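You operate a simulated robot arm through the tools that you are given. There is no shell and no other tool. Be economical: measure what you need, move in short steps, check, and stop when the job is done.

You run a simulated robot arm. Do the job below in one go: nothing can be reset, and whatever is moved stays where it is left.

TASK
Warm the pink and yellow curlers in the heater on medium.
Fine: stand them in its holes and switch it off once its lamp is green; the other curler stays out.
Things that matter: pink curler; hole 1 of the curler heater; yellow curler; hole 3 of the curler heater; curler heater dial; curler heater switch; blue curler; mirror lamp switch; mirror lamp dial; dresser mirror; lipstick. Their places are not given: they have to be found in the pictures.

It is judged by the outcome, as a careful person would: the job done as asked, and still so three seconds after it is handed in. It fails if anything else is knocked over, pushed out of place, dropped, spilled or broken.

THE ROBOT
A 6-joint arm with a two-finger parallel gripper, fixed in place. Base frame: the origin is at the foot of the arm, x ahead of it, y to its left, z up; the work surface is at about z = 760. Lengths are in mm, angles in degrees, forces in N, time in s.
With the tool pointing down near the work surface it reaches from about 240 to 640 mm from the base axis. Its first joint turns from -66.0 to 66.0 degrees. Payload 2.7 kg.
Tool frame: the origin (TCP) lies between the finger pads and is the grasp point; the fingertips stand 23 mm ahead of it; z points along the fingers, y is the line along which they close. Largest opening 94 mm; finger width 38, thickness 10; the body of the gripper, 54 by 96 mm, starts 39 mm behind the TCP.
Orientation is told as [roll, pitch, yaw] about the base's x, y, z axes, in that order, counted from this pose: with the fingers straight down and closing along the base's y, the tool's x points along the base's -x, its y along +y and its z along -z.

THE INTERFACE
- The arm moves only by the tool move_arm. Its argument "plan" is a list that holds one entry, the list of rows, each a list of 7 numbers: the opening, from 0 (shut) to 1 (fully open), then the shift along the tool's x, y, z in cm, then the turn, a rotation vector about the tool's x, y, z in rad. In form: [[[fingers, x, y, z, ax, ay, az], ...]]. A call has 1 to 8 rows; each row shifts and turns the commanded pose from where the row before left it, along the tool's axes as they then stand. Each row takes 0.2 s and may step no farther than 50 mm and 8.6 degrees from the row before; otherwise, or with a gripper value out of range, the whole call is refused. A pose out of reach is approached as far as the arm can. The call stops where the force on the tool passes 90 N (or 10 N more than at its start, if that is more) or the arm is blocked; 0.2 s more then pass. The fingers move at their own pace (about 45 mm/s each) and stop on an object; they squeeze with about 22 N. The grip force told is the motor's: it shows also when the fingers shut on nothing. Time passes only in rows, and 0.2 s behind the last, so rows that do not move let the fingers close. The reply holds the time, the measured pose of the TCP, the force on the tool along the base axes, the opening and the grip force, in the units named above and with some noise, and new pictures: "show" is both (left out), scene, wrist or none.
- Cameras (640 x 400 px; columns grow to the right, rows downward): "scene" is fixed at [81.6, -434.2, 1422.2]; the picture's right is [0.74, -0.68, 0.00], its down [-0.27, -0.29, -0.92] and it looks along [0.62, 0.68, -0.40] (base axes); focal length 340 px, centre (320, 200). "wrist" rides on the gripper at [-39, 0, -44] in the tool frame; the picture's right is [0.00, -1.00, 0.00], its down [0.97, 0.00, -0.24] and it looks along [0.24, 0.00, 0.97] (tool axes); focal length 218 px, centre (320, 200).
- locate(camera, pixels): there is no depth. For up to 12 entries [column, row, z] of the newest picture of that camera ("zoom" is the newest enlarged one), the place [x, y] in the base frame at which the ray of that pixel passes the height z, good to about 3 mm. The clock stands still meanwhile.
- inspect(camera, box): a new picture of the part [left, top, right, bottom] of that camera's present view, enlarged. The clock stands still meanwhile.
- sign_off(): hands the job in; it is judged then, once.

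Go step by step. Measure first, check grasps and placings, and put right what went wrong. The budget is 80 turns and 120 pictures, counting those below and the enlarged ones. Unless the task says otherwise, let go and move clear before handing in, and close with one line.

The tools are called after "Emit:" as a command line: name --argument value ..., lists and objects as JSON in quotes. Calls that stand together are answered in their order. move_arm: Moves the arm, as the interface text tells. Its arguments: {"type":"object","properties":{"plan":{"type":"array","items":{"type":"array","items":{"type":"array","items":{"type":"number"}}}},"show":{"type":"string","enum":["both","scene","wrist","none"]}},"required":["plan"]} The other tools are called the same way: locate (camera, pixels) gives the place at which the rays of pixels pass given heights; inspect (camera, box) takes an enlarged picture of a part of a camera's view; sign_off () hands the job in.

At the start:

```text
clock: 0.0
ee_pos: [237.7, 227.3, 1048.4]
orientation: [0.1, 0.0, 0.1]
contact_force: [0.5, -0.2, 0.7]
gripper_width: 93.7
grip_force: 0.2
```

scene: 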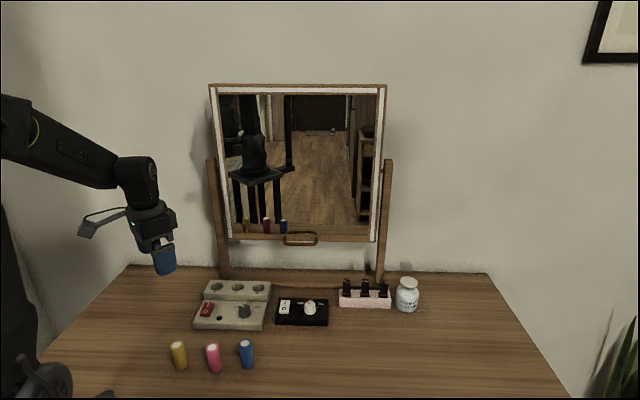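
wrist: 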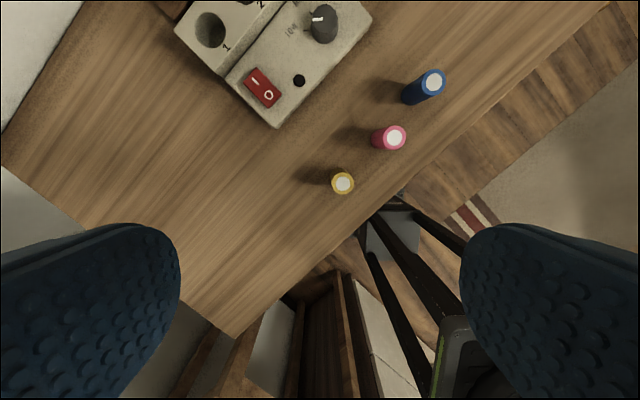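

The scene shows the heater around (235,305), with the curlers at (179,355), (213,358) and (246,353). I'll enlarge both areas before measuring.

Emit:
inspect --camera "scene" --box '[150, 260, 350, 385]'

Emit:
inspect --camera "wrist" --box '[160, 0, 480, 200]'

Emit:
locate --camera "scene" --pixels '[[178, 344, 820], [212, 346, 820], [245, 342, 820], [181, 368, 760], [215, 372, 760], [248, 367, 760], [217, 287, 800], [240, 288, 800], [260, 288, 800], [194, 328, 760], [263, 330, 760], [271, 298, 760]]'

Emit:
locate --camera "wrist" --pixels '[[343, 183, 820], [394, 138, 820], [433, 82, 820], [210, 29, 800], [262, 87, 790], [323, 24, 790], [299, 80, 790], [277, 128, 760], [372, 20, 760]]'

```text
3.20 times, centred on (250, 322) of scene
```

zoom: 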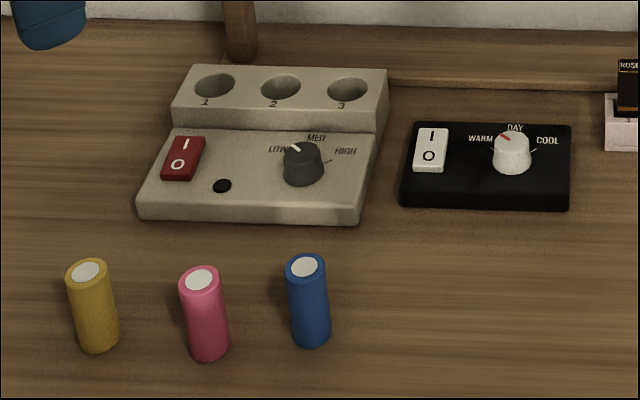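

```text
2.00 times, centred on (320, 100) of wrist
```

zoom: 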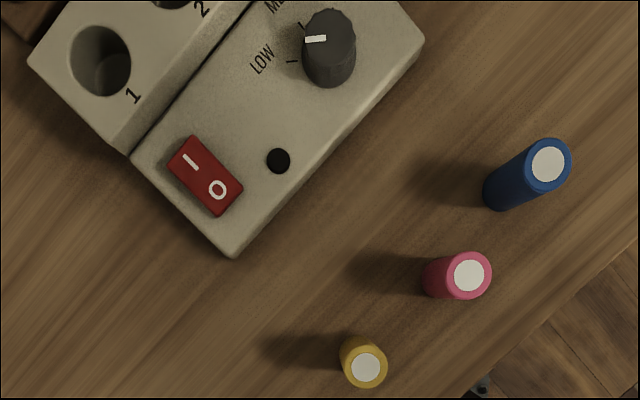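

```text
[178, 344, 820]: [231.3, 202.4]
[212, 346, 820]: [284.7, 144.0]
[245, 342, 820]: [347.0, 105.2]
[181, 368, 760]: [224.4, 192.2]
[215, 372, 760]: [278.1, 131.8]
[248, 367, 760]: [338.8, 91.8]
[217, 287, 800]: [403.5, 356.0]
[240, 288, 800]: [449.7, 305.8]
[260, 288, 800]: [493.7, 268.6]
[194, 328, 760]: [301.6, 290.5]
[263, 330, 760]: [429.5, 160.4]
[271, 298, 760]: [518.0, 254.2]
```

```text
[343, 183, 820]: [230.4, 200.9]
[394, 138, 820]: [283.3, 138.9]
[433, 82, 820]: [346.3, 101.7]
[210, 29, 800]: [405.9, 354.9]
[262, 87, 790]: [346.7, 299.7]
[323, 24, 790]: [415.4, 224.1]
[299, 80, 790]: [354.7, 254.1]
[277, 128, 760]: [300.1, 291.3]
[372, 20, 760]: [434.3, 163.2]
```

The curlers' tops are at about z=820, and the scene and wrist cameras agree on that. The heater is turned about 45°. I'll measure the mirror's clearance behind the holes and the heater's surface heights.

Emit:
inspect --camera "scene" --box '[190, 220, 290, 283]'

Emit:
locate --camera "scene" --pixels '[[223, 278, 760], [374, 280, 760], [204, 299, 760], [231, 236, 900], [377, 243, 900], [210, 281, 805], [271, 283, 805], [204, 301, 775], [268, 302, 775], [244, 312, 790], [207, 309, 785]]'

```text
6.35 times, centred on (240, 252) of scene
```

zoom: 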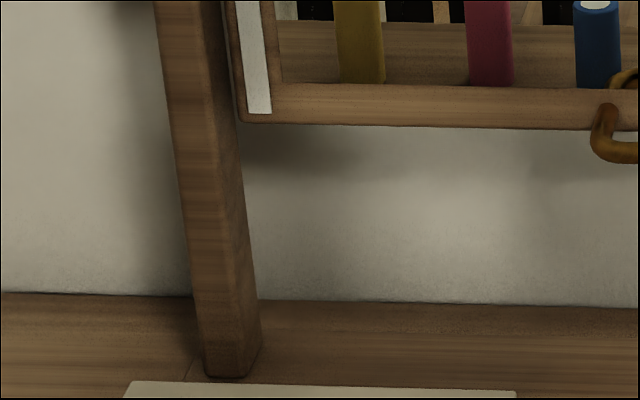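

```text
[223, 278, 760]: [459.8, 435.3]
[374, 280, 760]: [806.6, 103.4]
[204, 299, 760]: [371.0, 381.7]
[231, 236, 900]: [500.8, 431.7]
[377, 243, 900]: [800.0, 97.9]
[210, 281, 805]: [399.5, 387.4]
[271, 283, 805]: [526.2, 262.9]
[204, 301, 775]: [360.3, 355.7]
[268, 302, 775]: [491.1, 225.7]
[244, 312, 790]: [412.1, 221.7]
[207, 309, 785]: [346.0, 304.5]
```

The mirror legs are about 95 mm behind the hole row, so there is room to work. I'll turn the gripper 45° so the fingers close along the heater's row, then move above the pink curler, part-closed to stay clear of its neighbours.

Emit:
move_arm --plan '[[[0.6, 0, 0, 0, 0, 0, -0.1309], [0.6, 0, 0, 0, 0, 0, -0.1309], [0.6, 0, 0, 0, 0, 0, -0.1309], [0.6, 0, 0, 0, 0, 0, -0.1309], [0.6, 0, 0, 0, 0, 0, -0.1309], [0.6, 0, 0, 0, 0, 0, -0.1309], [0.6, 1.45, -4.72, 0, 0, 0, 0], [0.6, 1.45, -4.72, 0, 0, 0, 0]]]' --show "wrist"

```text
clock: 1.8
ee_pos: [283.3, 139.6, 1047.7]
orientation: [0.0, -0.1, 45.1]
contact_force: [0.8, -0.2, 0.2]
gripper_width: 56.3
grip_force: 0.0
```

wrist: 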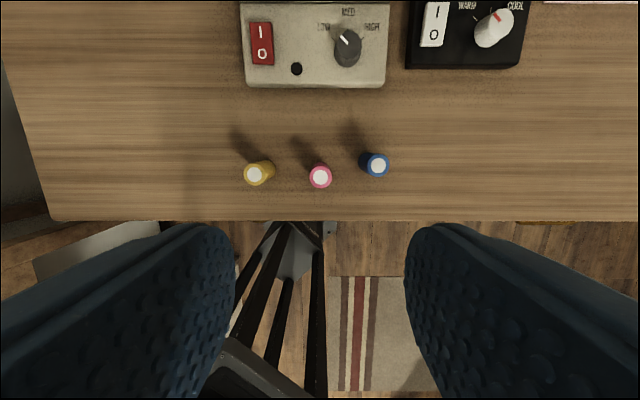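

Emit:
locate --camera "wrist" --pixels '[[320, 177, 821], [255, 174, 821], [378, 165, 821], [346, 46, 795], [262, 43, 790], [297, 69, 785], [248, 87, 775], [386, 87, 775], [262, 28, 790], [262, 55, 790]]'

Emit:
inspect --camera "wrist" --box '[230, 0, 400, 106]'

```text
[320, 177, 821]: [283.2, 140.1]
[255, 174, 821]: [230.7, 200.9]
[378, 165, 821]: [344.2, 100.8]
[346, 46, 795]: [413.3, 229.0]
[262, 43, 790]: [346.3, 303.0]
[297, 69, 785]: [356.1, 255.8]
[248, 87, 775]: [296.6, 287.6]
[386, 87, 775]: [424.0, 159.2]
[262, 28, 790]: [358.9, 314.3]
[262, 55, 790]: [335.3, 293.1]
```

```text
3.76 times, centred on (315, 53) of wrist
```

zoom: 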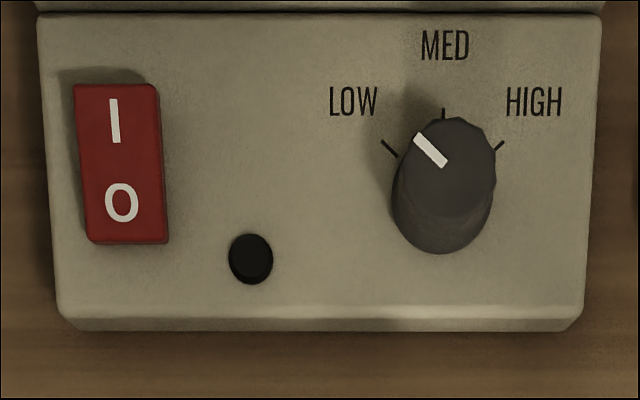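

The TCP sits right over the pink curler, measured at (283.2, 140.1). Next I'll descend to about z=812 and close the fingers.

Emit:
move_arm --plan '[[[0.6, 0, 0, 4.7, 0, 0, 0], [0.6, 0, 0, 4.7, 0, 0, 0], [0.6, 0, 0, 4.7, 0, 0, 0], [0.6, 0, 0, 4.7, 0, 0, 0], [0.6, 0, 0, 2.4, 0, 0, 0], [0.6, 0, 0, 2.2, 0, 0, 0]]]' --show "scene"

Emit:
move_arm --plan '[[[0.0, 0, 0, 0, 0, 0, 0], [0, 0, 0, 0, 0, 0, 0], [0, 0, 0, 0, 0, 0, 0], [0, 0, 0, 0, 0, 0, 0]]]' --show "both"

```text
clock: 3.2
ee_pos: [282.0, 142.4, 812.0]
orientation: [0.0, 0.0, 45.0]
contact_force: [-0.6, 1.0, -0.5]
gripper_width: 56.2
grip_force: 0.0
```

scene: 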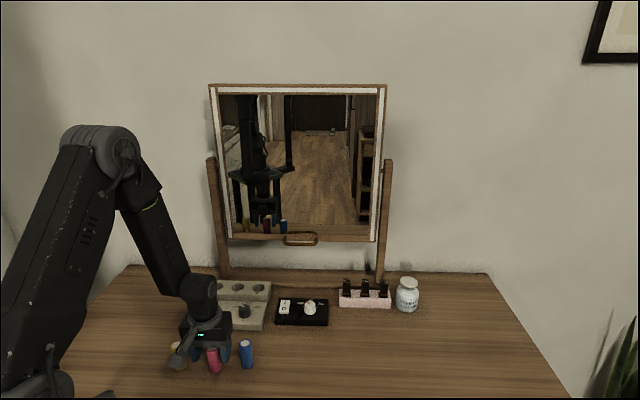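

```text
clock: 4.2
ee_pos: [281.2, 141.0, 813.5]
orientation: [0.0, 0.1, 45.0]
contact_force: [-0.3, -0.3, 0.5]
gripper_width: 26.7
grip_force: 22.1
```

scene: 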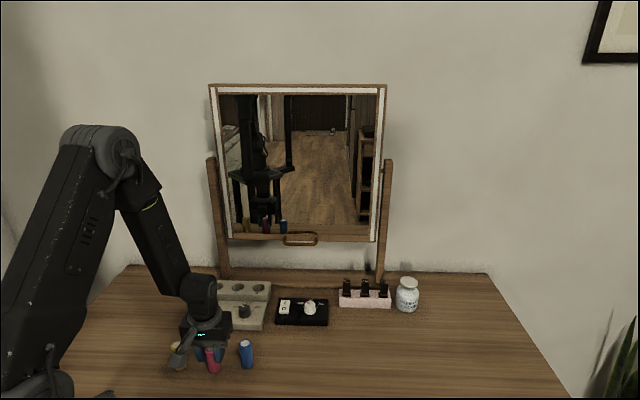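
wrist: 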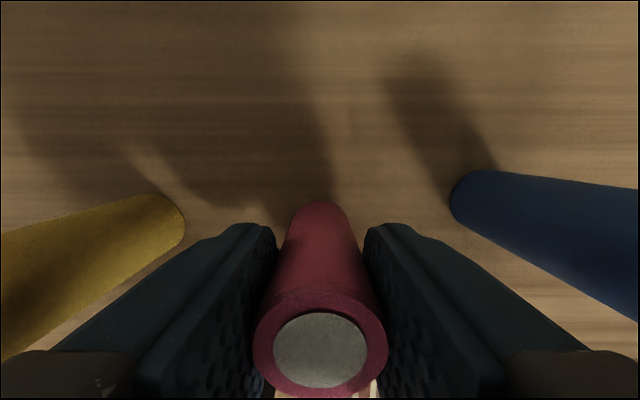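

The pink curler is held at a width of 26.7 mm. I'll lift it and stop short of hole 1 so I can measure the hole from close by.

Emit:
move_arm --plan '[[[0, 0, 0, -4, 0, 0, 0], [0, 0, 0, -4, 0, 0, 0], [0, 0, 0, -4, 0, 0, 0], [0, -3.56, 1.28, 0, 0, 0, 0], [0, -3.56, 1.28, 0, 0, 0, 0], [0, -3.56, 1.28, 0, 0, 0, 0], [0, -3.56, 1.28, 0, 0, 0, 0], [0, -3.56, 1.28, 0, 0, 0, 0]]]' --show "both"

```text
clock: 6.0
ee_pos: [363.6, 312.5, 933.6]
orientation: [0.0, 0.0, 45.0]
contact_force: [0.9, 0.3, -0.6]
gripper_width: 26.9
grip_force: 22.0
```

scene: 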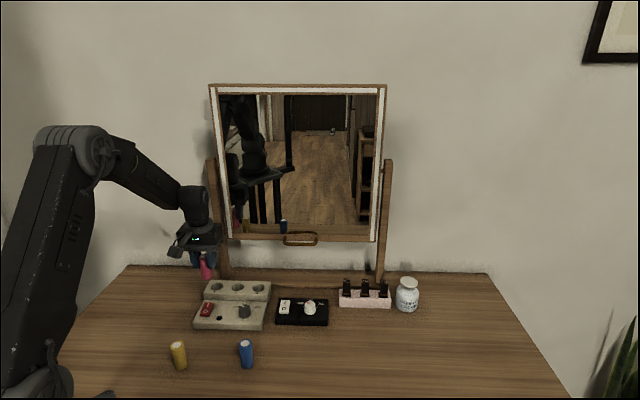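
wrist: 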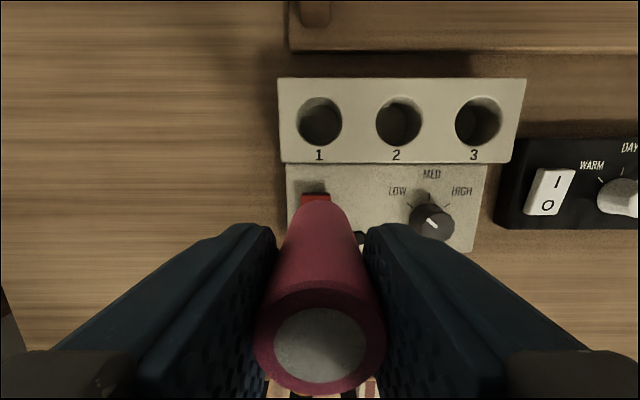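

Hole 1 is at about (319,121) in the wrist picture, hole 3 at (478,121), and the curler's top at about (321,345). I'll find their positions.

Emit:
locate --camera "wrist" --pixels '[[319, 121, 800], [399, 121, 800], [478, 121, 800], [321, 345, 942], [319, 97, 800], [319, 145, 800], [296, 121, 800], [343, 121, 800]]'

Emit:
inspect --camera "wrist" --box '[270, 60, 530, 222]'

Emit:
locate --camera "scene" --pixels '[[217, 287, 800], [238.5, 287.5, 800], [259, 288, 800]]'

```text
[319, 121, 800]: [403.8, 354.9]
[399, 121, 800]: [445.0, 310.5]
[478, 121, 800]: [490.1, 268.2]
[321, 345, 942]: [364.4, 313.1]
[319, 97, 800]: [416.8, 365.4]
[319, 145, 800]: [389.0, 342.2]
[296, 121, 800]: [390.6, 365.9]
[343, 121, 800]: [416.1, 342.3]
```

```text
2.46 times, centred on (400, 141) of wrist
```

zoom: 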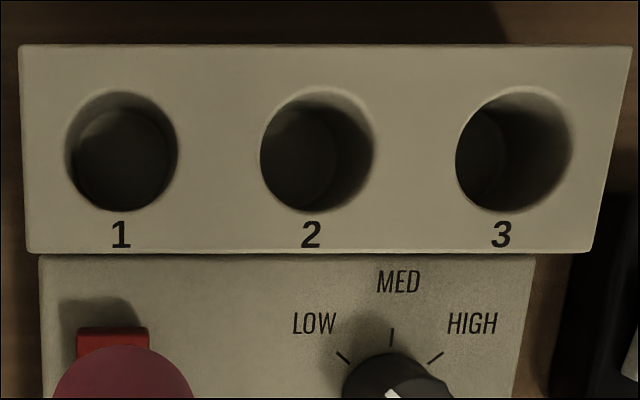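

```text
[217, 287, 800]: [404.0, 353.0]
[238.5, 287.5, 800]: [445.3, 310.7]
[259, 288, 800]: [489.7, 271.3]
```

Hole 1 is at about (404, 354.5) and 35 mm wide, against a 27 mm curler. The curler is at (364, 313), so I'll shift about 58 mm along -x and come down to just above the rim.

Emit:
move_arm --plan '[[[0, -2.0, 0.03, 0, 0, 0, 0], [0, -2.0, 0.03, 0, 0, 0, 0], [0, -1.77, 0.03, 0, 0, 0, 0], [0, 0, 0, 3, 0, 0, 0], [0, 0, 0, 3, 0, 0, 0], [0, 0, 0, 1.2, 0, 0, 0], [0, 0, 0, 0, 0, 0, 0]]]' --show "both"

Emit:
inspect --camera "scene" --box '[160, 220, 290, 301]'

```text
clock: 7.6
ee_pos: [403.2, 354.2, 863.0]
orientation: [0.1, 0.0, 45.0]
contact_force: [0.6, -1.6, 0.5]
gripper_width: 27.1
grip_force: 22.1
```

scene: 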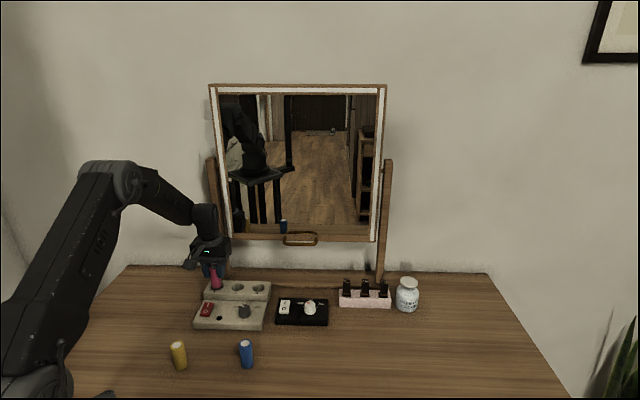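
wrist: 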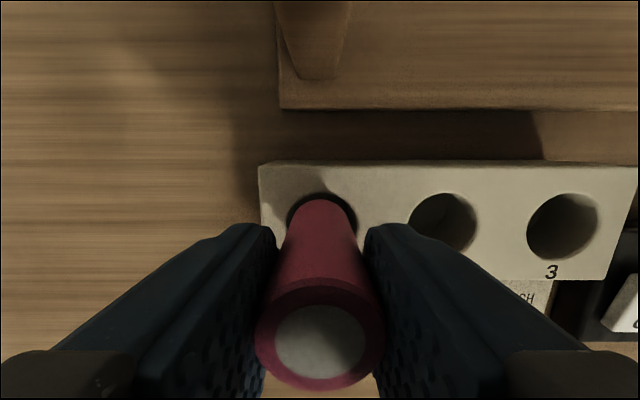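

```text
4.92 times, centred on (225, 260) of scene
```

zoom: 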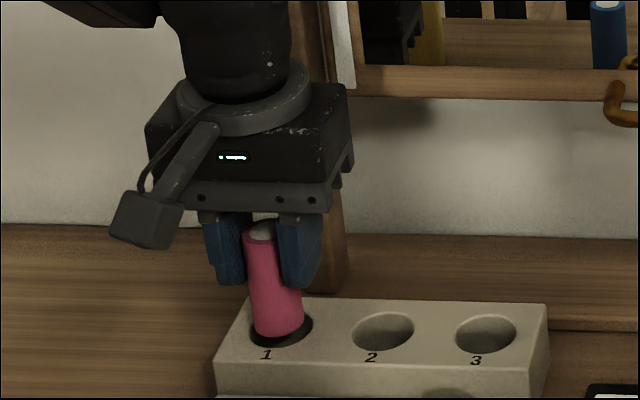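

The pink curler hangs right over hole 1. I'll lower it 35 mm and watch the force.

Emit:
move_arm --plan '[[[0, 0, 0, 1.2, 0, 0, 0], [0, 0, 0, 1.2, 0, 0, 0], [0, 0, 0, 1.1, 0, 0, 0], [0, 0, 0, 0, 0, 0, 0]]]' --show "wrist"

Emit:
inspect --camera "scene" --box '[160, 240, 290, 321]'

```text
clock: 8.6
ee_pos: [404.0, 353.7, 829.1]
orientation: [0.0, -0.2, 45.0]
contact_force: [-2.8, 0.1, 15.2]
gripper_width: 26.7
grip_force: 21.8
```

wrist: 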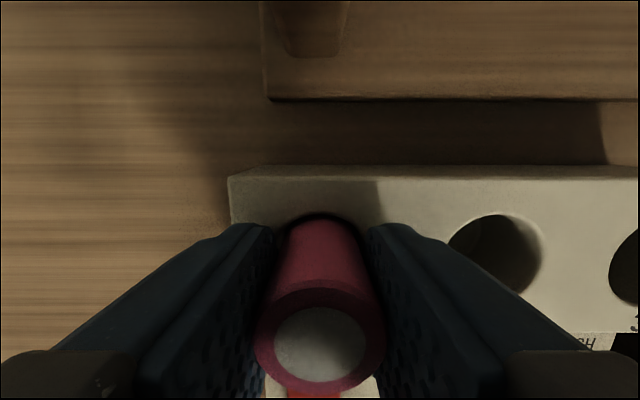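

```text
4.92 times, centred on (225, 280) of scene
```

zoom: 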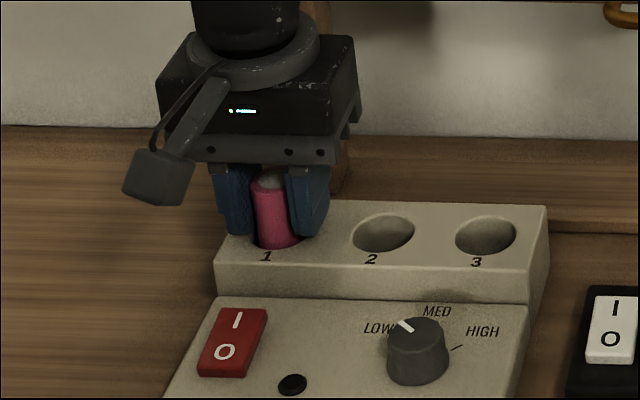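

A force of 15 N says the curler is on the hole's floor. I'll let go and rise clear.

Emit:
move_arm --plan '[[[0.5, 0, 0, 0, 0, 0, 0], [0.5, 0, 0, 0, 0, 0, 0], [0.5, 0, 0, -2, 0, 0, 0], [0.5, 0, 0, -3, 0, 0, 0], [0.5, 0, 0, -4, 0, 0, 0], [0.5, 2, 0, -1, 0, 0, 0], [0.5, 4, 0, 0, 0, 0, 0]]]' --show "both"

Emit:
inspect --camera "scene" --box '[160, 240, 290, 321]'

```text
clock: 10.2
ee_pos: [360.9, 309.9, 927.3]
orientation: [-0.1, 0.0, 45.0]
contact_force: [0.0, -0.7, 0.4]
gripper_width: 46.8
grip_force: 0.0
```

scene: 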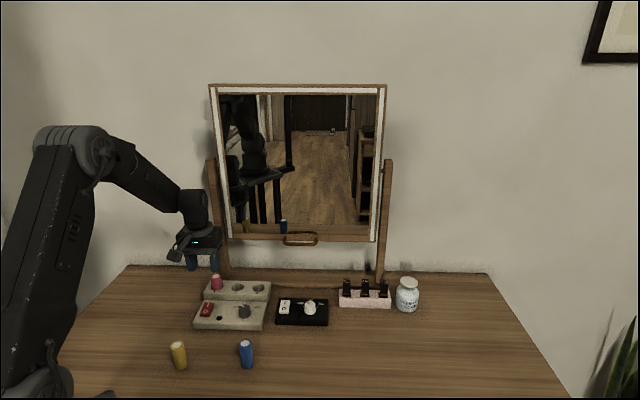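
wrist: 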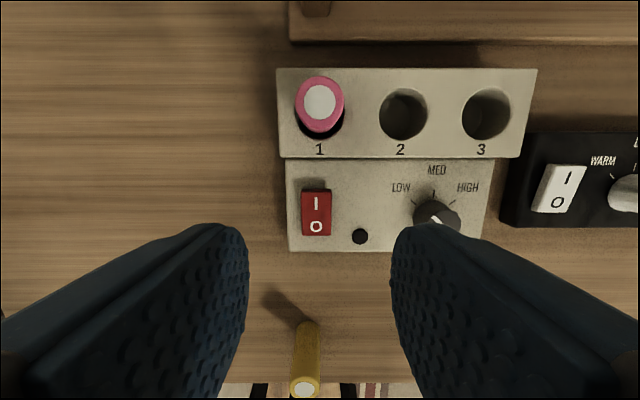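

```text
4.92 times, centred on (225, 280) of scene
```

zoom: 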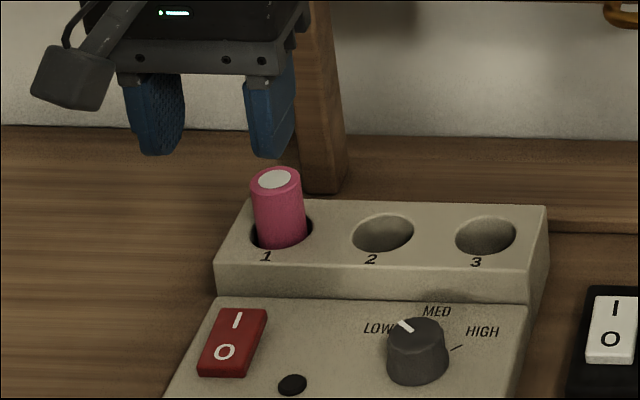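

Pink is standing in hole 1. Next I'll move above the yellow curler at (230.7, 201) and come down on it.

Emit:
move_arm --plan '[[[0.65, 4.23, 0.38, 0, 0, 0, 0], [0.65, 4.23, 0.38, 0, 0, 0, 0], [0.65, 4.23, 0.38, 0, 0, 0, 0], [0.65, 4.23, 0.38, 0, 0, 0, 0], [0.65, 0, 0, 0, 0, 0, 0], [0.65, 0, 0, 3, 0, 0, 0], [0.65, 0, 0, 2, 0, 0, 0], [0.65, 0, 0, 0, 0, 0, 0]]]' --show "wrist"

```text
clock: 12.0
ee_pos: [230.5, 200.7, 876.9]
orientation: [-0.1, 0.0, 45.0]
contact_force: [0.2, -0.6, -0.8]
gripper_width: 61.1
grip_force: 0.1
```

wrist: 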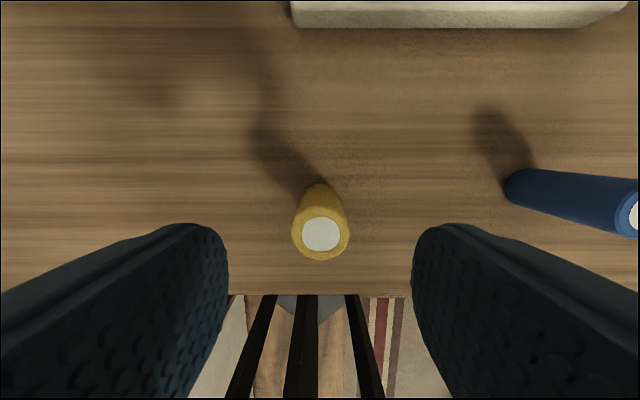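

The yellow curler is centred between the fingers at (320,234). I'll descend 64 mm, close and lift.

Emit:
move_arm --plan '[[[0.65, 0, 0, 3, 0, 0, 0], [0.65, 0, 0, 2.4, 0, 0, 0], [0.65, 0, 0, 1.0, 0, 0, 0], [0.0, 0, 0, 0, 0, 0, 0], [0, 0, 0, 0, 0, 0, 0], [0, 0, 0, 0, 0, 0, 0], [0, 0, 0, 0, 0, 0, 0]]]' --show "wrist"

```text
clock: 13.6
ee_pos: [231.2, 202.3, 811.7]
orientation: [0.0, 0.0, 45.0]
contact_force: [0.1, -0.4, -0.1]
gripper_width: 26.7
grip_force: 22.5
```

wrist: 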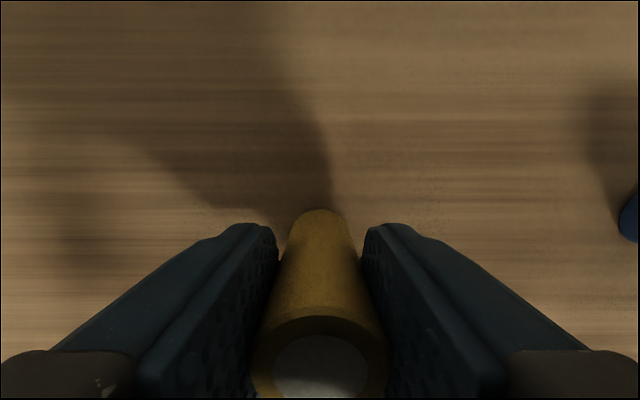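

Yellow is held at 26.7 mm. I'll lift it and stop short of hole 3 to measure.

Emit:
move_arm --plan '[[[0, 0, 0, -4, 0, 0, 0], [0, 0, 0, -4, 0, 0, 0], [0, 0, 0, -4, 0, 0, 0], [0, -3.4, -2.73, 0, 0, 0, 0], [0, -3.4, -2.73, 0, 0, 0, 0], [0, -3.4, -2.73, 0, 0, 0, 0], [0, -3.4, -2.73, 0, 0, 0, 0], [0, -3.4, -2.73, 0, 0, 0, 0]]]' --show "both"

Emit:
locate --camera "wrist" --pixels '[[320, 367, 941], [320, 362, 941]]'

```text
clock: 15.4
ee_pos: [447.9, 227.3, 930.3]
orientation: [-0.1, 0.0, 45.0]
contact_force: [-0.4, -0.6, -0.7]
gripper_width: 26.9
grip_force: 21.5
```

scene: 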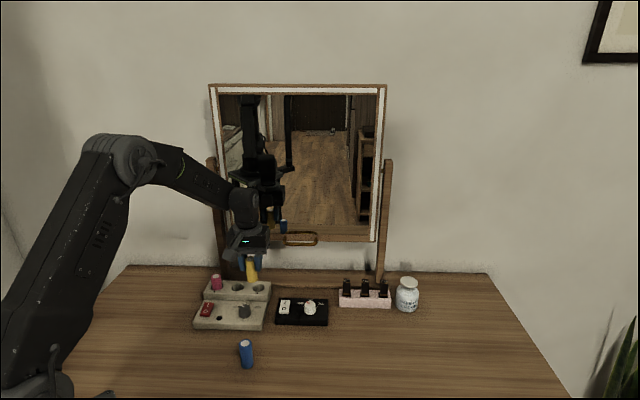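
wrist: 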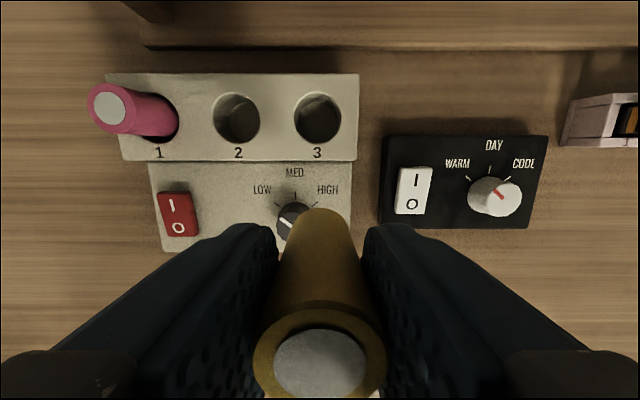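

```text
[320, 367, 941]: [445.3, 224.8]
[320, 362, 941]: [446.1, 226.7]
```

The curler's top is at about (320,363). I'll locate hole 3 at (318,118) to set the shift.

Emit:
locate --camera "wrist" --pixels '[[318, 118, 800], [320, 364, 941], [318, 93, 800], [318, 142, 800]]'

Emit:
inspect --camera "wrist" --box '[240, 60, 400, 160]'

```text
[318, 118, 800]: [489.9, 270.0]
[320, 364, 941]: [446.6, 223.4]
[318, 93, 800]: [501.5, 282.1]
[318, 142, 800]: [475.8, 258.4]
```

```text
4.00 times, centred on (320, 110) of wrist
```

zoom: 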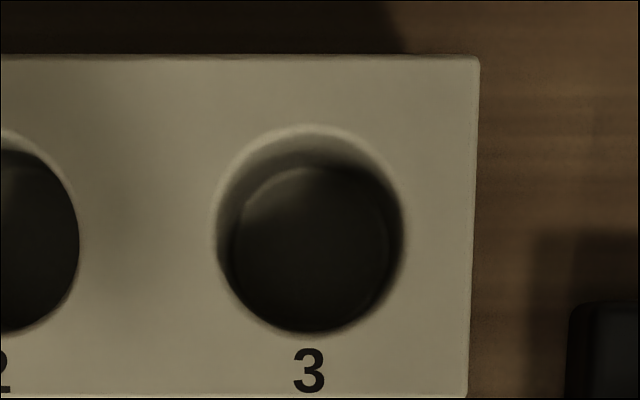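

Hole 3 is at (490, 269.7) and the curler at about (446.3, 224.8). I'll shift 62.5 mm and lower to just above the rim.

Emit:
move_arm --plan '[[[0, -2.1, 0.02, 0, 0, 0, 0], [0, -2.1, 0.02, 0, 0, 0, 0], [0, -2.05, 0.02, 0, 0, 0, 0], [0, 0, 0, 3, 0, 0, 0], [0, 0, 0, 3, 0, 0, 0], [0, 0, 0, 0.8, 0, 0, 0], [0, 0, 0, 0, 0, 0, 0]]]' --show "both"

Emit:
inspect --camera "scene" --box '[190, 220, 320, 301]'

```text
clock: 17.0
ee_pos: [491.9, 269.3, 865.5]
orientation: [0.0, -0.1, 45.1]
contact_force: [0.3, 0.1, -0.9]
gripper_width: 26.8
grip_force: 21.9
```

scene: 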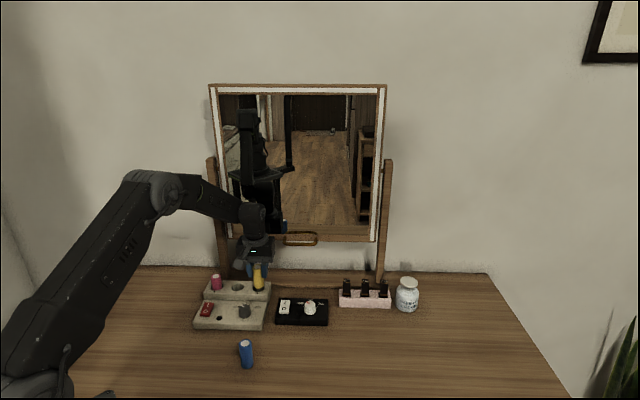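
wrist: 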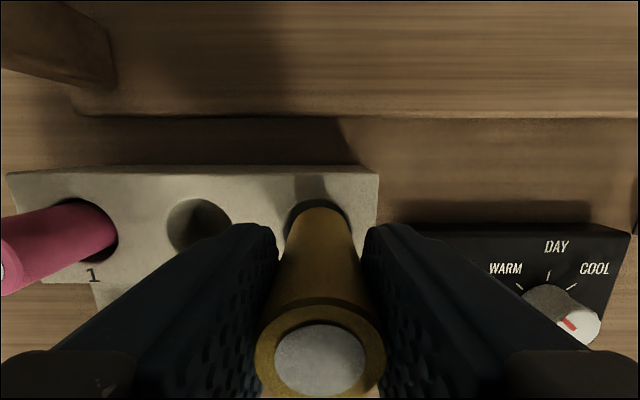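

```text
4.92 times, centred on (255, 260) of scene
```

zoom: 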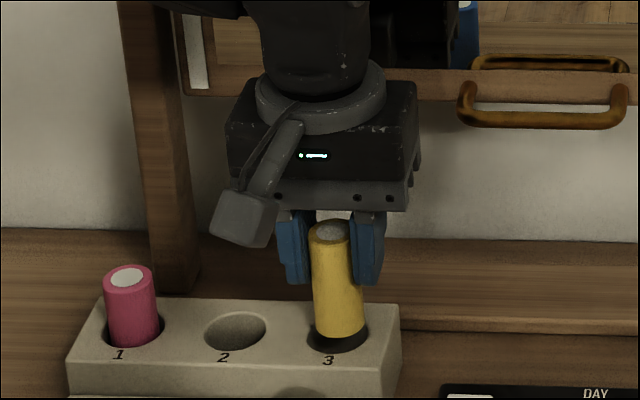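

The yellow curler is over hole 3. I'll check its bottom edge against the hole's far rim before lowering.

Emit:
locate --camera "wrist" --pixels '[[318, 201, 800], [321, 208, 813], [285, 222, 800], [351, 222, 800], [293, 225, 813], [348, 225, 813]]'

Emit:
inspect --camera "wrist" --box '[240, 170, 400, 270]'

```text
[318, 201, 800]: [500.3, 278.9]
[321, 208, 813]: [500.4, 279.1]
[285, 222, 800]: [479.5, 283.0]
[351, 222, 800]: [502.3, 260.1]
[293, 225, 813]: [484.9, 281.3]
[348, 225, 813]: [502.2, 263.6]
```

```text
4.00 times, centred on (320, 220) of wrist
```

zoom: 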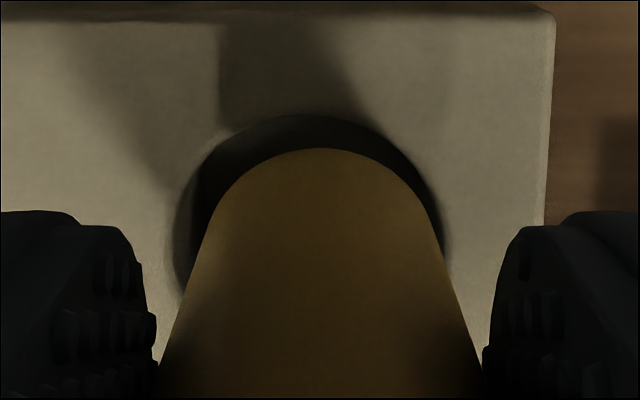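

The curler sits about 2 mm too far back and 1 mm to the right. I'll correct that and lower it.

Emit:
move_arm --plan '[[[0, 0.12, 0.12, 0, 0, 0, 0], [0, 0, 0, 1.3, 0, 0, 0], [0, 0, 0, 1.3, 0, 0, 0], [0, 0, 0, 1.0, 0, 0, 0], [0, 0, 0, 0, 0, 0, 0]]]' --show "none"

Emit:
inspect --camera "scene" --box '[190, 240, 320, 321]'

```text
clock: 18.2
ee_pos: [489.9, 270.6, 829.1]
orientation: [-0.1, -0.1, 44.9]
contact_force: [-0.1, -1.1, 2.4]
gripper_width: 26.8
grip_force: 22.3
```

```text
4.92 times, centred on (255, 280) of scene
```

zoom: 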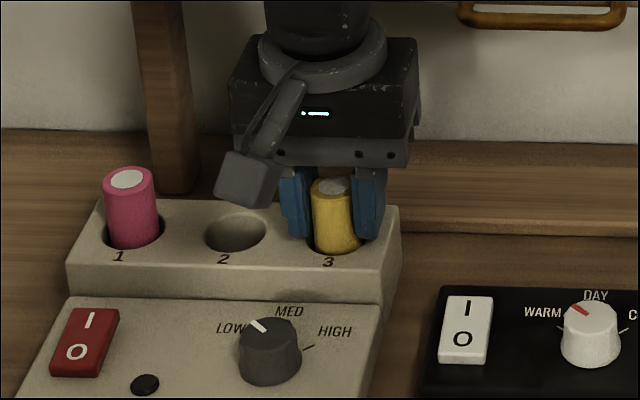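

Yellow is seated in hole 3. I'll release it, rise, and back off to a view of the dial.

Emit:
move_arm --plan '[[[0, 0, 0, 0.1, 0, 0, 0], [0.5, 0, 0, 0, 0, 0, 0], [0.5, 0, 0, 0, 0, 0, 0], [0.5, 0, 0, -2, 0, 0, 0], [0.5, 0, 0, -4, 0, 0, 0], [0.5, 0, 0, -3, 0, 0, 0], [0.5, 4.5, 0.5, 0, 0, 0, 0], [0.5, 4.5, 0.5, 0, 0, 0, 0]]]' --show "both"

Emit:
inspect --camera "wrist" --box '[160, 60, 400, 210]'

Emit:
inspect --camera "scene" --box '[190, 270, 290, 333]'

```text
clock: 20.0
ee_pos: [417.9, 212.2, 919.3]
orientation: [0.1, -0.1, 45.0]
contact_force: [0.0, -1.1, -0.8]
gripper_width: 47.1
grip_force: 0.0
```

scene: 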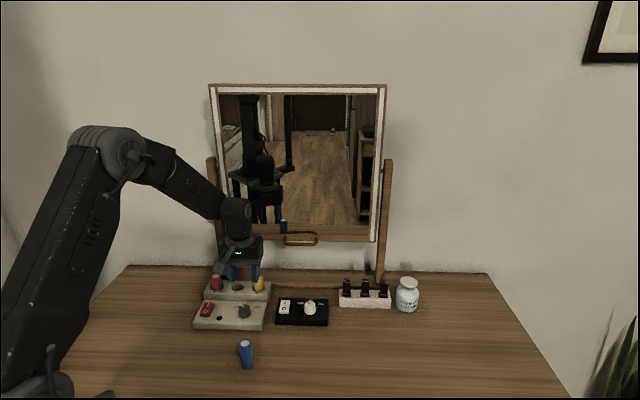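
wrist: 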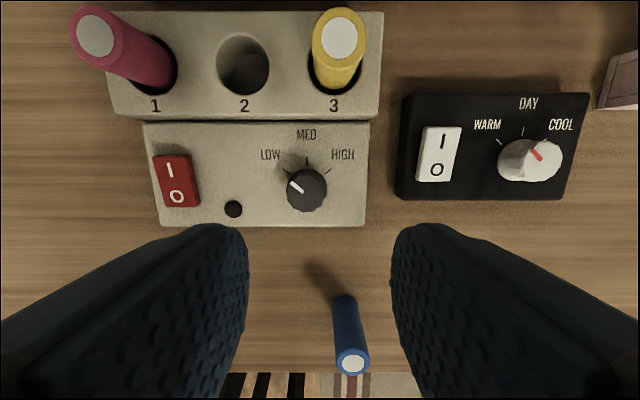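

```text
2.67 times, centred on (280, 135) of wrist
```

zoom: 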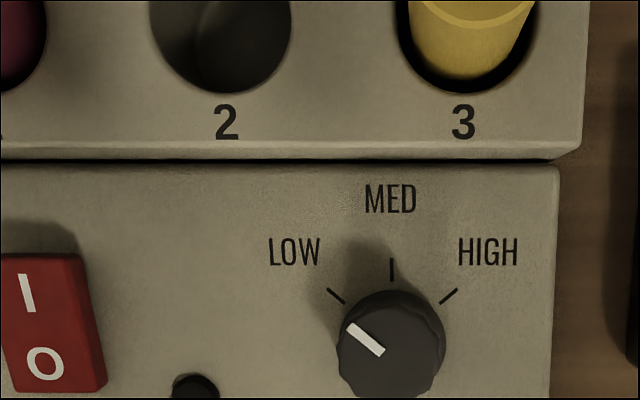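

```text
6.35 times, centred on (240, 302) of scene
```

zoom: 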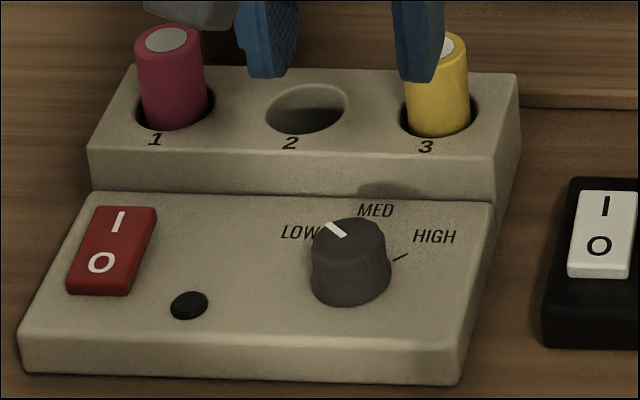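

The dial's pointer sits at LOW, about 50° left of MED. I'll pin down the heights and positions of the knob's top, the switch and the panel.

Emit:
locate --camera "wrist" --pixels '[[307, 186, 790], [307, 186, 810], [175, 181, 780], [175, 181, 800], [170, 169, 790], [178, 196, 790], [318, 70, 800], [233, 209, 780]]'

Emit:
locate --camera "scene" --pixels '[[244.7, 308.3, 790], [244.7, 308.3, 810], [207, 309.5, 780], [207, 309.5, 800], [208.2, 305.5, 790], [205.3, 312, 790], [219.3, 318.7, 780]]'

```text
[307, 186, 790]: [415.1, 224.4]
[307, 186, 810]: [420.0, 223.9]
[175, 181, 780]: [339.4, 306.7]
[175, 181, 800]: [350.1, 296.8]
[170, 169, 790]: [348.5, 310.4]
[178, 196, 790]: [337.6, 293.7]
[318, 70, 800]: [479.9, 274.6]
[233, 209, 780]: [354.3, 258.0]
```

```text
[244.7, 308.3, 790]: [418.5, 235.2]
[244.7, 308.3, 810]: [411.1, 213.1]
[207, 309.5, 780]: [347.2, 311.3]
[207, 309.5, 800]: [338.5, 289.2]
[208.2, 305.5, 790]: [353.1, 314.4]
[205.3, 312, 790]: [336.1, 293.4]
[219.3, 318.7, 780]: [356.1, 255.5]
```

The knob's centre is near (416, 224) with its top at z≈800. The switch's centre is near (344, 303) at z≈788, with I at the far end. I'll move over the knob and partly descend to check alignment.

Emit:
move_arm --plan '[[[0.55, -0.7, 0.97, 0, 0, 0, 0], [0.55, 0, 0, 3, 0, 0, 0], [0.55, 0, 0, 3, 0, 0, 0], [0.55, 0, 0, 0, 0, 0, 0]]]' --show "both"

Emit:
inspect --camera "wrist" --box '[220, 180, 420, 305]'

```text
clock: 21.0
ee_pos: [416.8, 225.5, 859.3]
orientation: [0.0, 0.0, 45.0]
contact_force: [-0.9, 0.3, -0.4]
gripper_width: 51.9
grip_force: 0.1
```

scene: 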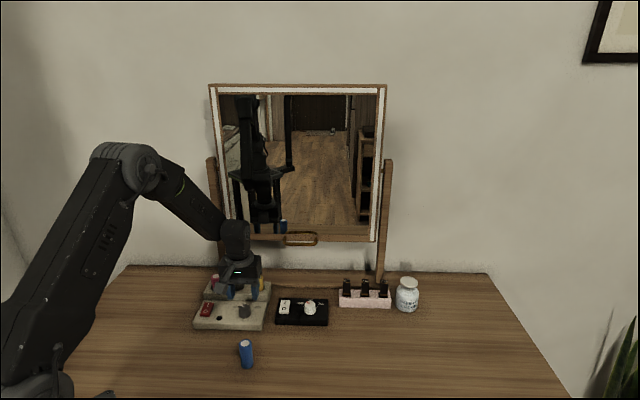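
wrist: 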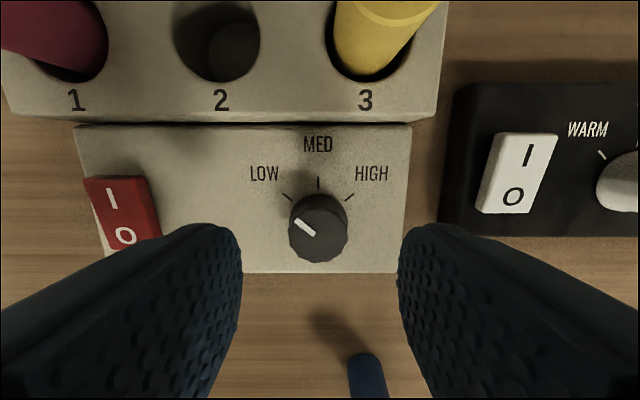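

```text
3.20 times, centred on (320, 242) of wrist
```

zoom: 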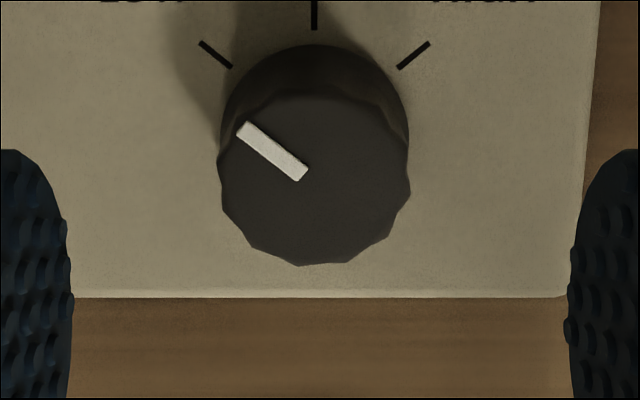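

The knob's top centre is at about (318.7,235.8). I'll locate it at z=800 along with its base.

Emit:
locate --camera "wrist" --pixels '[[318.7, 235.8, 800], [289, 235.8, 800], [349, 235.8, 800], [318, 221, 782], [318, 272, 775]]'

```text
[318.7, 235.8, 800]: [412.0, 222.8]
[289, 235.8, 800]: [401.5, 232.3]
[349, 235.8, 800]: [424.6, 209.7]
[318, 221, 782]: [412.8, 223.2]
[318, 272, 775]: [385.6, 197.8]
```

The knob's centre is at (412.3, 223). I'll shift 5 mm toward the front, descend to z≈810 and grip the knob.

Emit:
move_arm --plan '[[[0.55, 0.45, 0.12, 1.5, 0, 0, 0], [0.55, 0, 0, 2.0, 0, 0, 0], [0.55, 0, 0, 1.4, 0, 0, 0], [0.55, 0, 0, 0, 0, 0, 0], [0, 0, 0, 0, 0, 0, 0], [0, 0, 0, 0, 0, 0, 0], [0, 0, 0, 0, 0, 0, 0]]]' --show "wrist"

```text
clock: 22.6
ee_pos: [414.6, 222.2, 808.2]
orientation: [0.0, -0.1, 45.0]
contact_force: [9.2, -8.2, -5.4]
gripper_width: 29.2
grip_force: 45.1
```

wrist: 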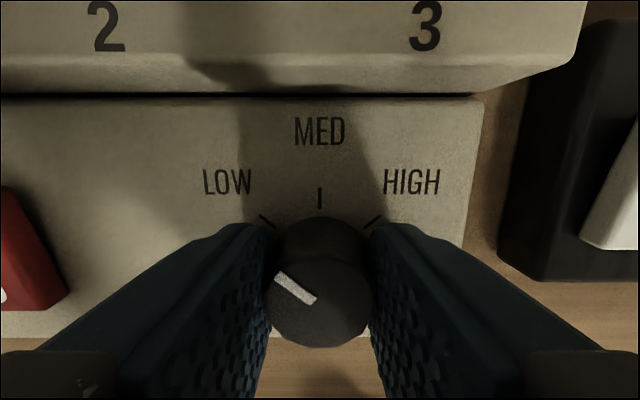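

The knob is gripped at 29.2 mm with a small side force along -y. I'll ease 1 mm that way and turn clockwise 45° first.

Emit:
move_arm --plan '[[[0, 0, -0.1, 0, 0, 0, 0], [0, 0, 0, 0, 0, 0, 0.131], [0, 0, 0, 0, 0, 0, 0.131], [0, 0, 0, 0, 0, 0, 0.131], [0, 0, 0, 0, 0, 0, 0.131], [0, 0, 0, 0, 0, 0, 0.131], [0, 0, 0, 0, 0, 0, 0.131], [0, 0, 0, 0, 0, 0, 0]]]' --show "wrist"

Emit:
inspect --camera "wrist" --box '[160, 150, 480, 350]'

```text
clock: 24.4
ee_pos: [414.6, 222.7, 808.6]
orientation: [0.0, 0.0, -0.2]
contact_force: [8.0, -3.5, -12.2]
gripper_width: 29.6
grip_force: 44.8
```

wrist: 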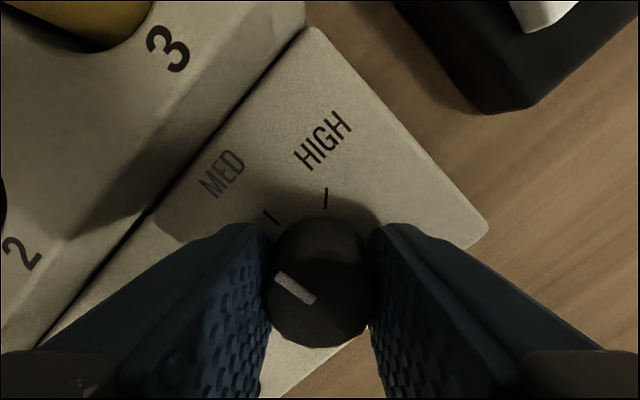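

```text
2.00 times, centred on (320, 250) of wrist
```

zoom: 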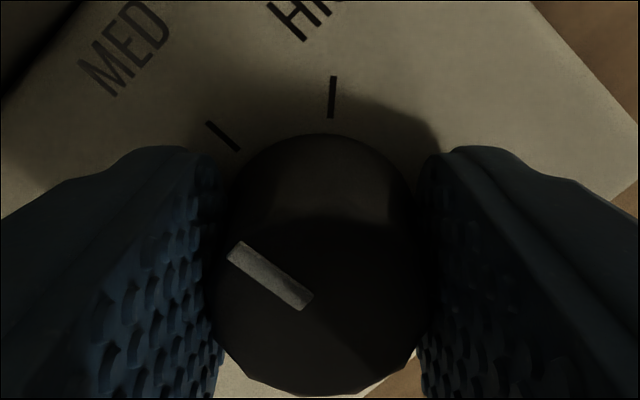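

The knob turned with the gripper. The pointer is about 5° short of the MED tick, so I'll turn 5° more.

Emit:
move_arm --plan '[[[0, 0, 0, 0, 0, 0, 0.09], [0, 0, 0, 0, 0, 0, 0], [0.5, 0, 0, 0, 0, 0, 0], [0.5, 0, 0, 0, 0, 0, 0], [0.5, 0, 0, -3, 0, 0, 0], [0.5, 0, 0, -4, 0, 0, 0], [0.5, 3, 0, -2, 0, 0, 0]]]' --show "wrist"

Emit:
inspect --camera "wrist" --box '[220, 100, 420, 225]'

Emit:
inspect --camera "scene" --box '[190, 270, 290, 333]'

```text
clock: 26.0
ee_pos: [382.6, 223.3, 898.1]
orientation: [-0.1, 0.0, -5.2]
contact_force: [-0.1, 0.1, 0.5]
gripper_width: 46.8
grip_force: 0.0
```

wrist: 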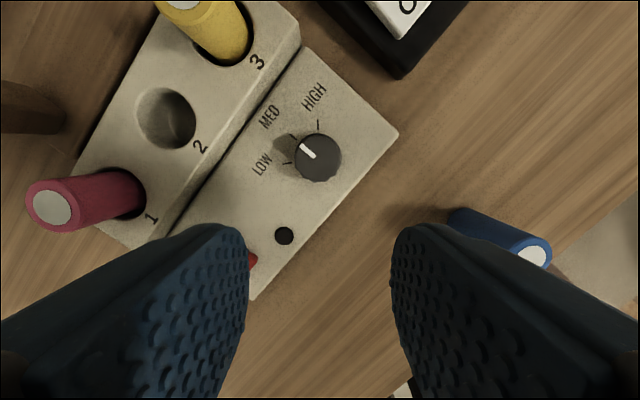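

```text
3.20 times, centred on (320, 162) of wrist
```

zoom: 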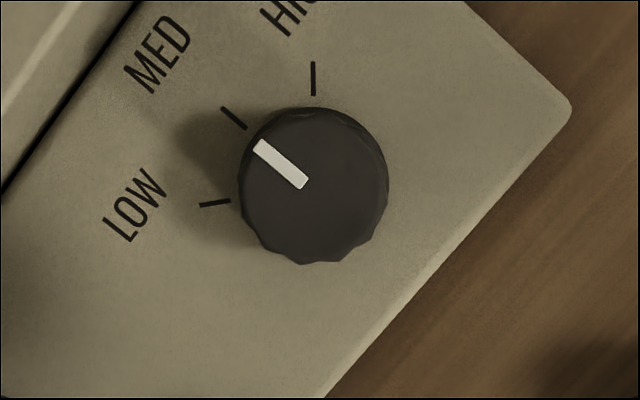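

```text
6.35 times, centred on (240, 302) of scene
```

zoom: 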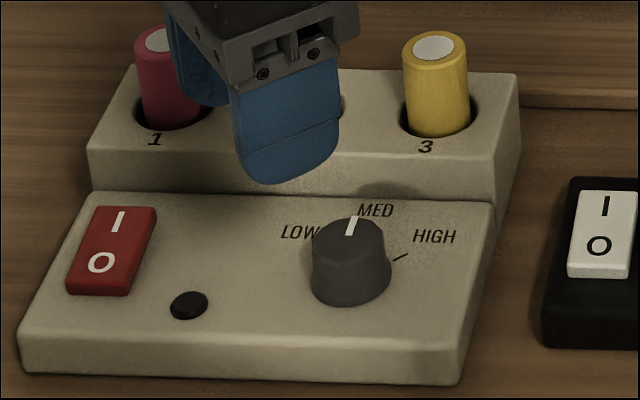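

The pointer lines up with the MED tick. Next I'll turn the gripper so the closed fingers lie across the switch, and back off to view it.

Emit:
move_arm --plan '[[[0, 0, 0, -0.5, 0, 0, 0.139], [0, 0, 0, -0.5, 0, 0, 0.139], [0, 0, 0, 0, 0, 0, 0.139], [0, 0, 0, 0, 0, 0, 0.139], [0, 0, 0, 0, 0, 0, 0.139], [0, 4.7, 0.9, 0, 0, 0, 0], [0, 4.7, 0.9, 0, 0, 0, 0], [0, 4.7, 0.9, 0, 0, 0, 0]]]' --show "both"

Emit:
inspect --camera "wrist" --box '[220, 60, 420, 185]'

```text
clock: 27.8
ee_pos: [302.0, 344.4, 910.4]
orientation: [-0.1, 0.0, -45.1]
contact_force: [0.0, 1.5, -0.3]
gripper_width: 0.0
grip_force: 22.0
```

scene: 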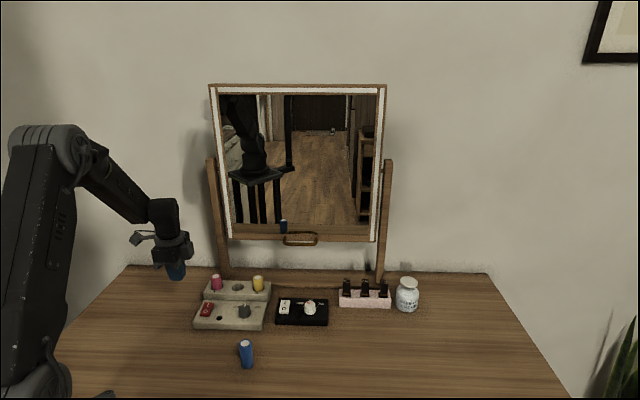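
wrist: 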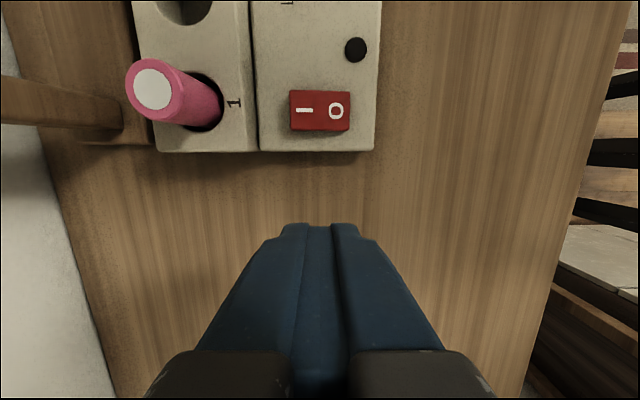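

```text
3.20 times, centred on (320, 122) of wrist
```

zoom: 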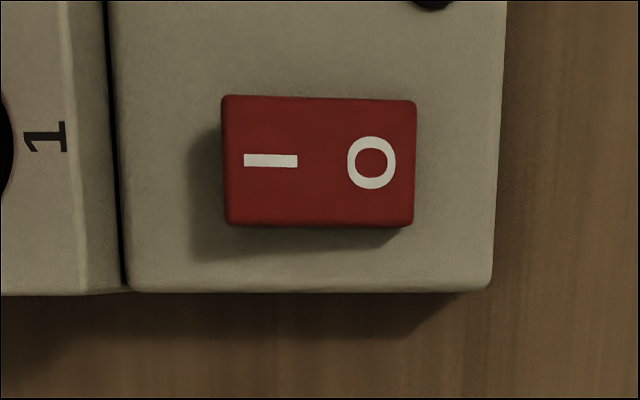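

The switch spans columns 289–350. The I end (left) stands raised, so it is off now. I'll locate its ends and the lamp.

Emit:
locate --camera "wrist" --pixels '[[289.5, 109.5, 792], [304.4, 109.5, 791], [319.5, 109.5, 789], [336, 109.5, 787], [349.5, 109.5, 786], [256, 109.5, 784]]'

```text
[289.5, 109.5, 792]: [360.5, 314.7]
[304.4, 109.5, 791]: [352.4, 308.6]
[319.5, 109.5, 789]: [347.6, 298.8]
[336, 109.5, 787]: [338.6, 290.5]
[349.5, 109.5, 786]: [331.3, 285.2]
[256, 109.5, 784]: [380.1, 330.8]
```

The switch runs from (360.5, 314.7) at I to (331, 285) at O. I'll move the closed fingertips over the I half at about (354.5, 308.5) and descend to just above it.

Emit:
move_arm --plan '[[[0, -3.12, 0.59, 0, 0, 0, 0], [0, -3.13, 0.59, 0, 0, 0, 0], [0, 0, 0, 0, 0, 0, 0], [0, 0, 0, 4, 0, 0, 0], [0, 0, 0, 4, 0, 0, 0], [0, 0, 0, 0.5, 0, 0, 0], [0, 0, 0, 0, 0, 0, 0]]]' --show "wrist"

Emit:
inspect --camera "scene" --box '[180, 250, 290, 319]'

```text
clock: 29.4
ee_pos: [354.7, 307.4, 824.9]
orientation: [0.1, 0.0, -45.0]
contact_force: [-0.5, 0.2, 0.6]
gripper_width: 0.3
grip_force: 22.5
```

wrist: 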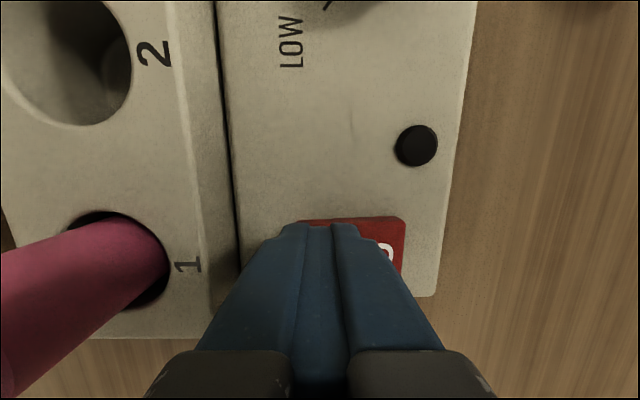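

```text
5.80 times, centred on (235, 284) of scene
```

zoom: 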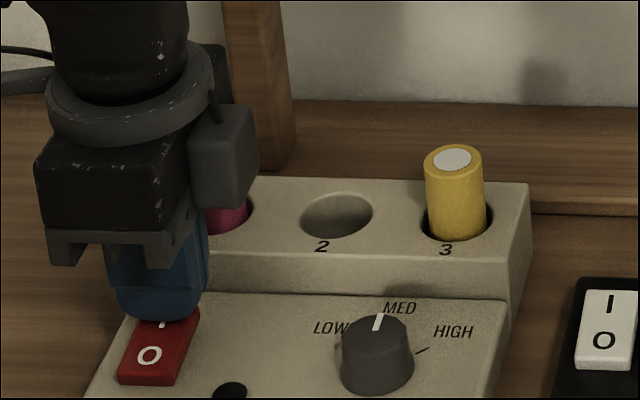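

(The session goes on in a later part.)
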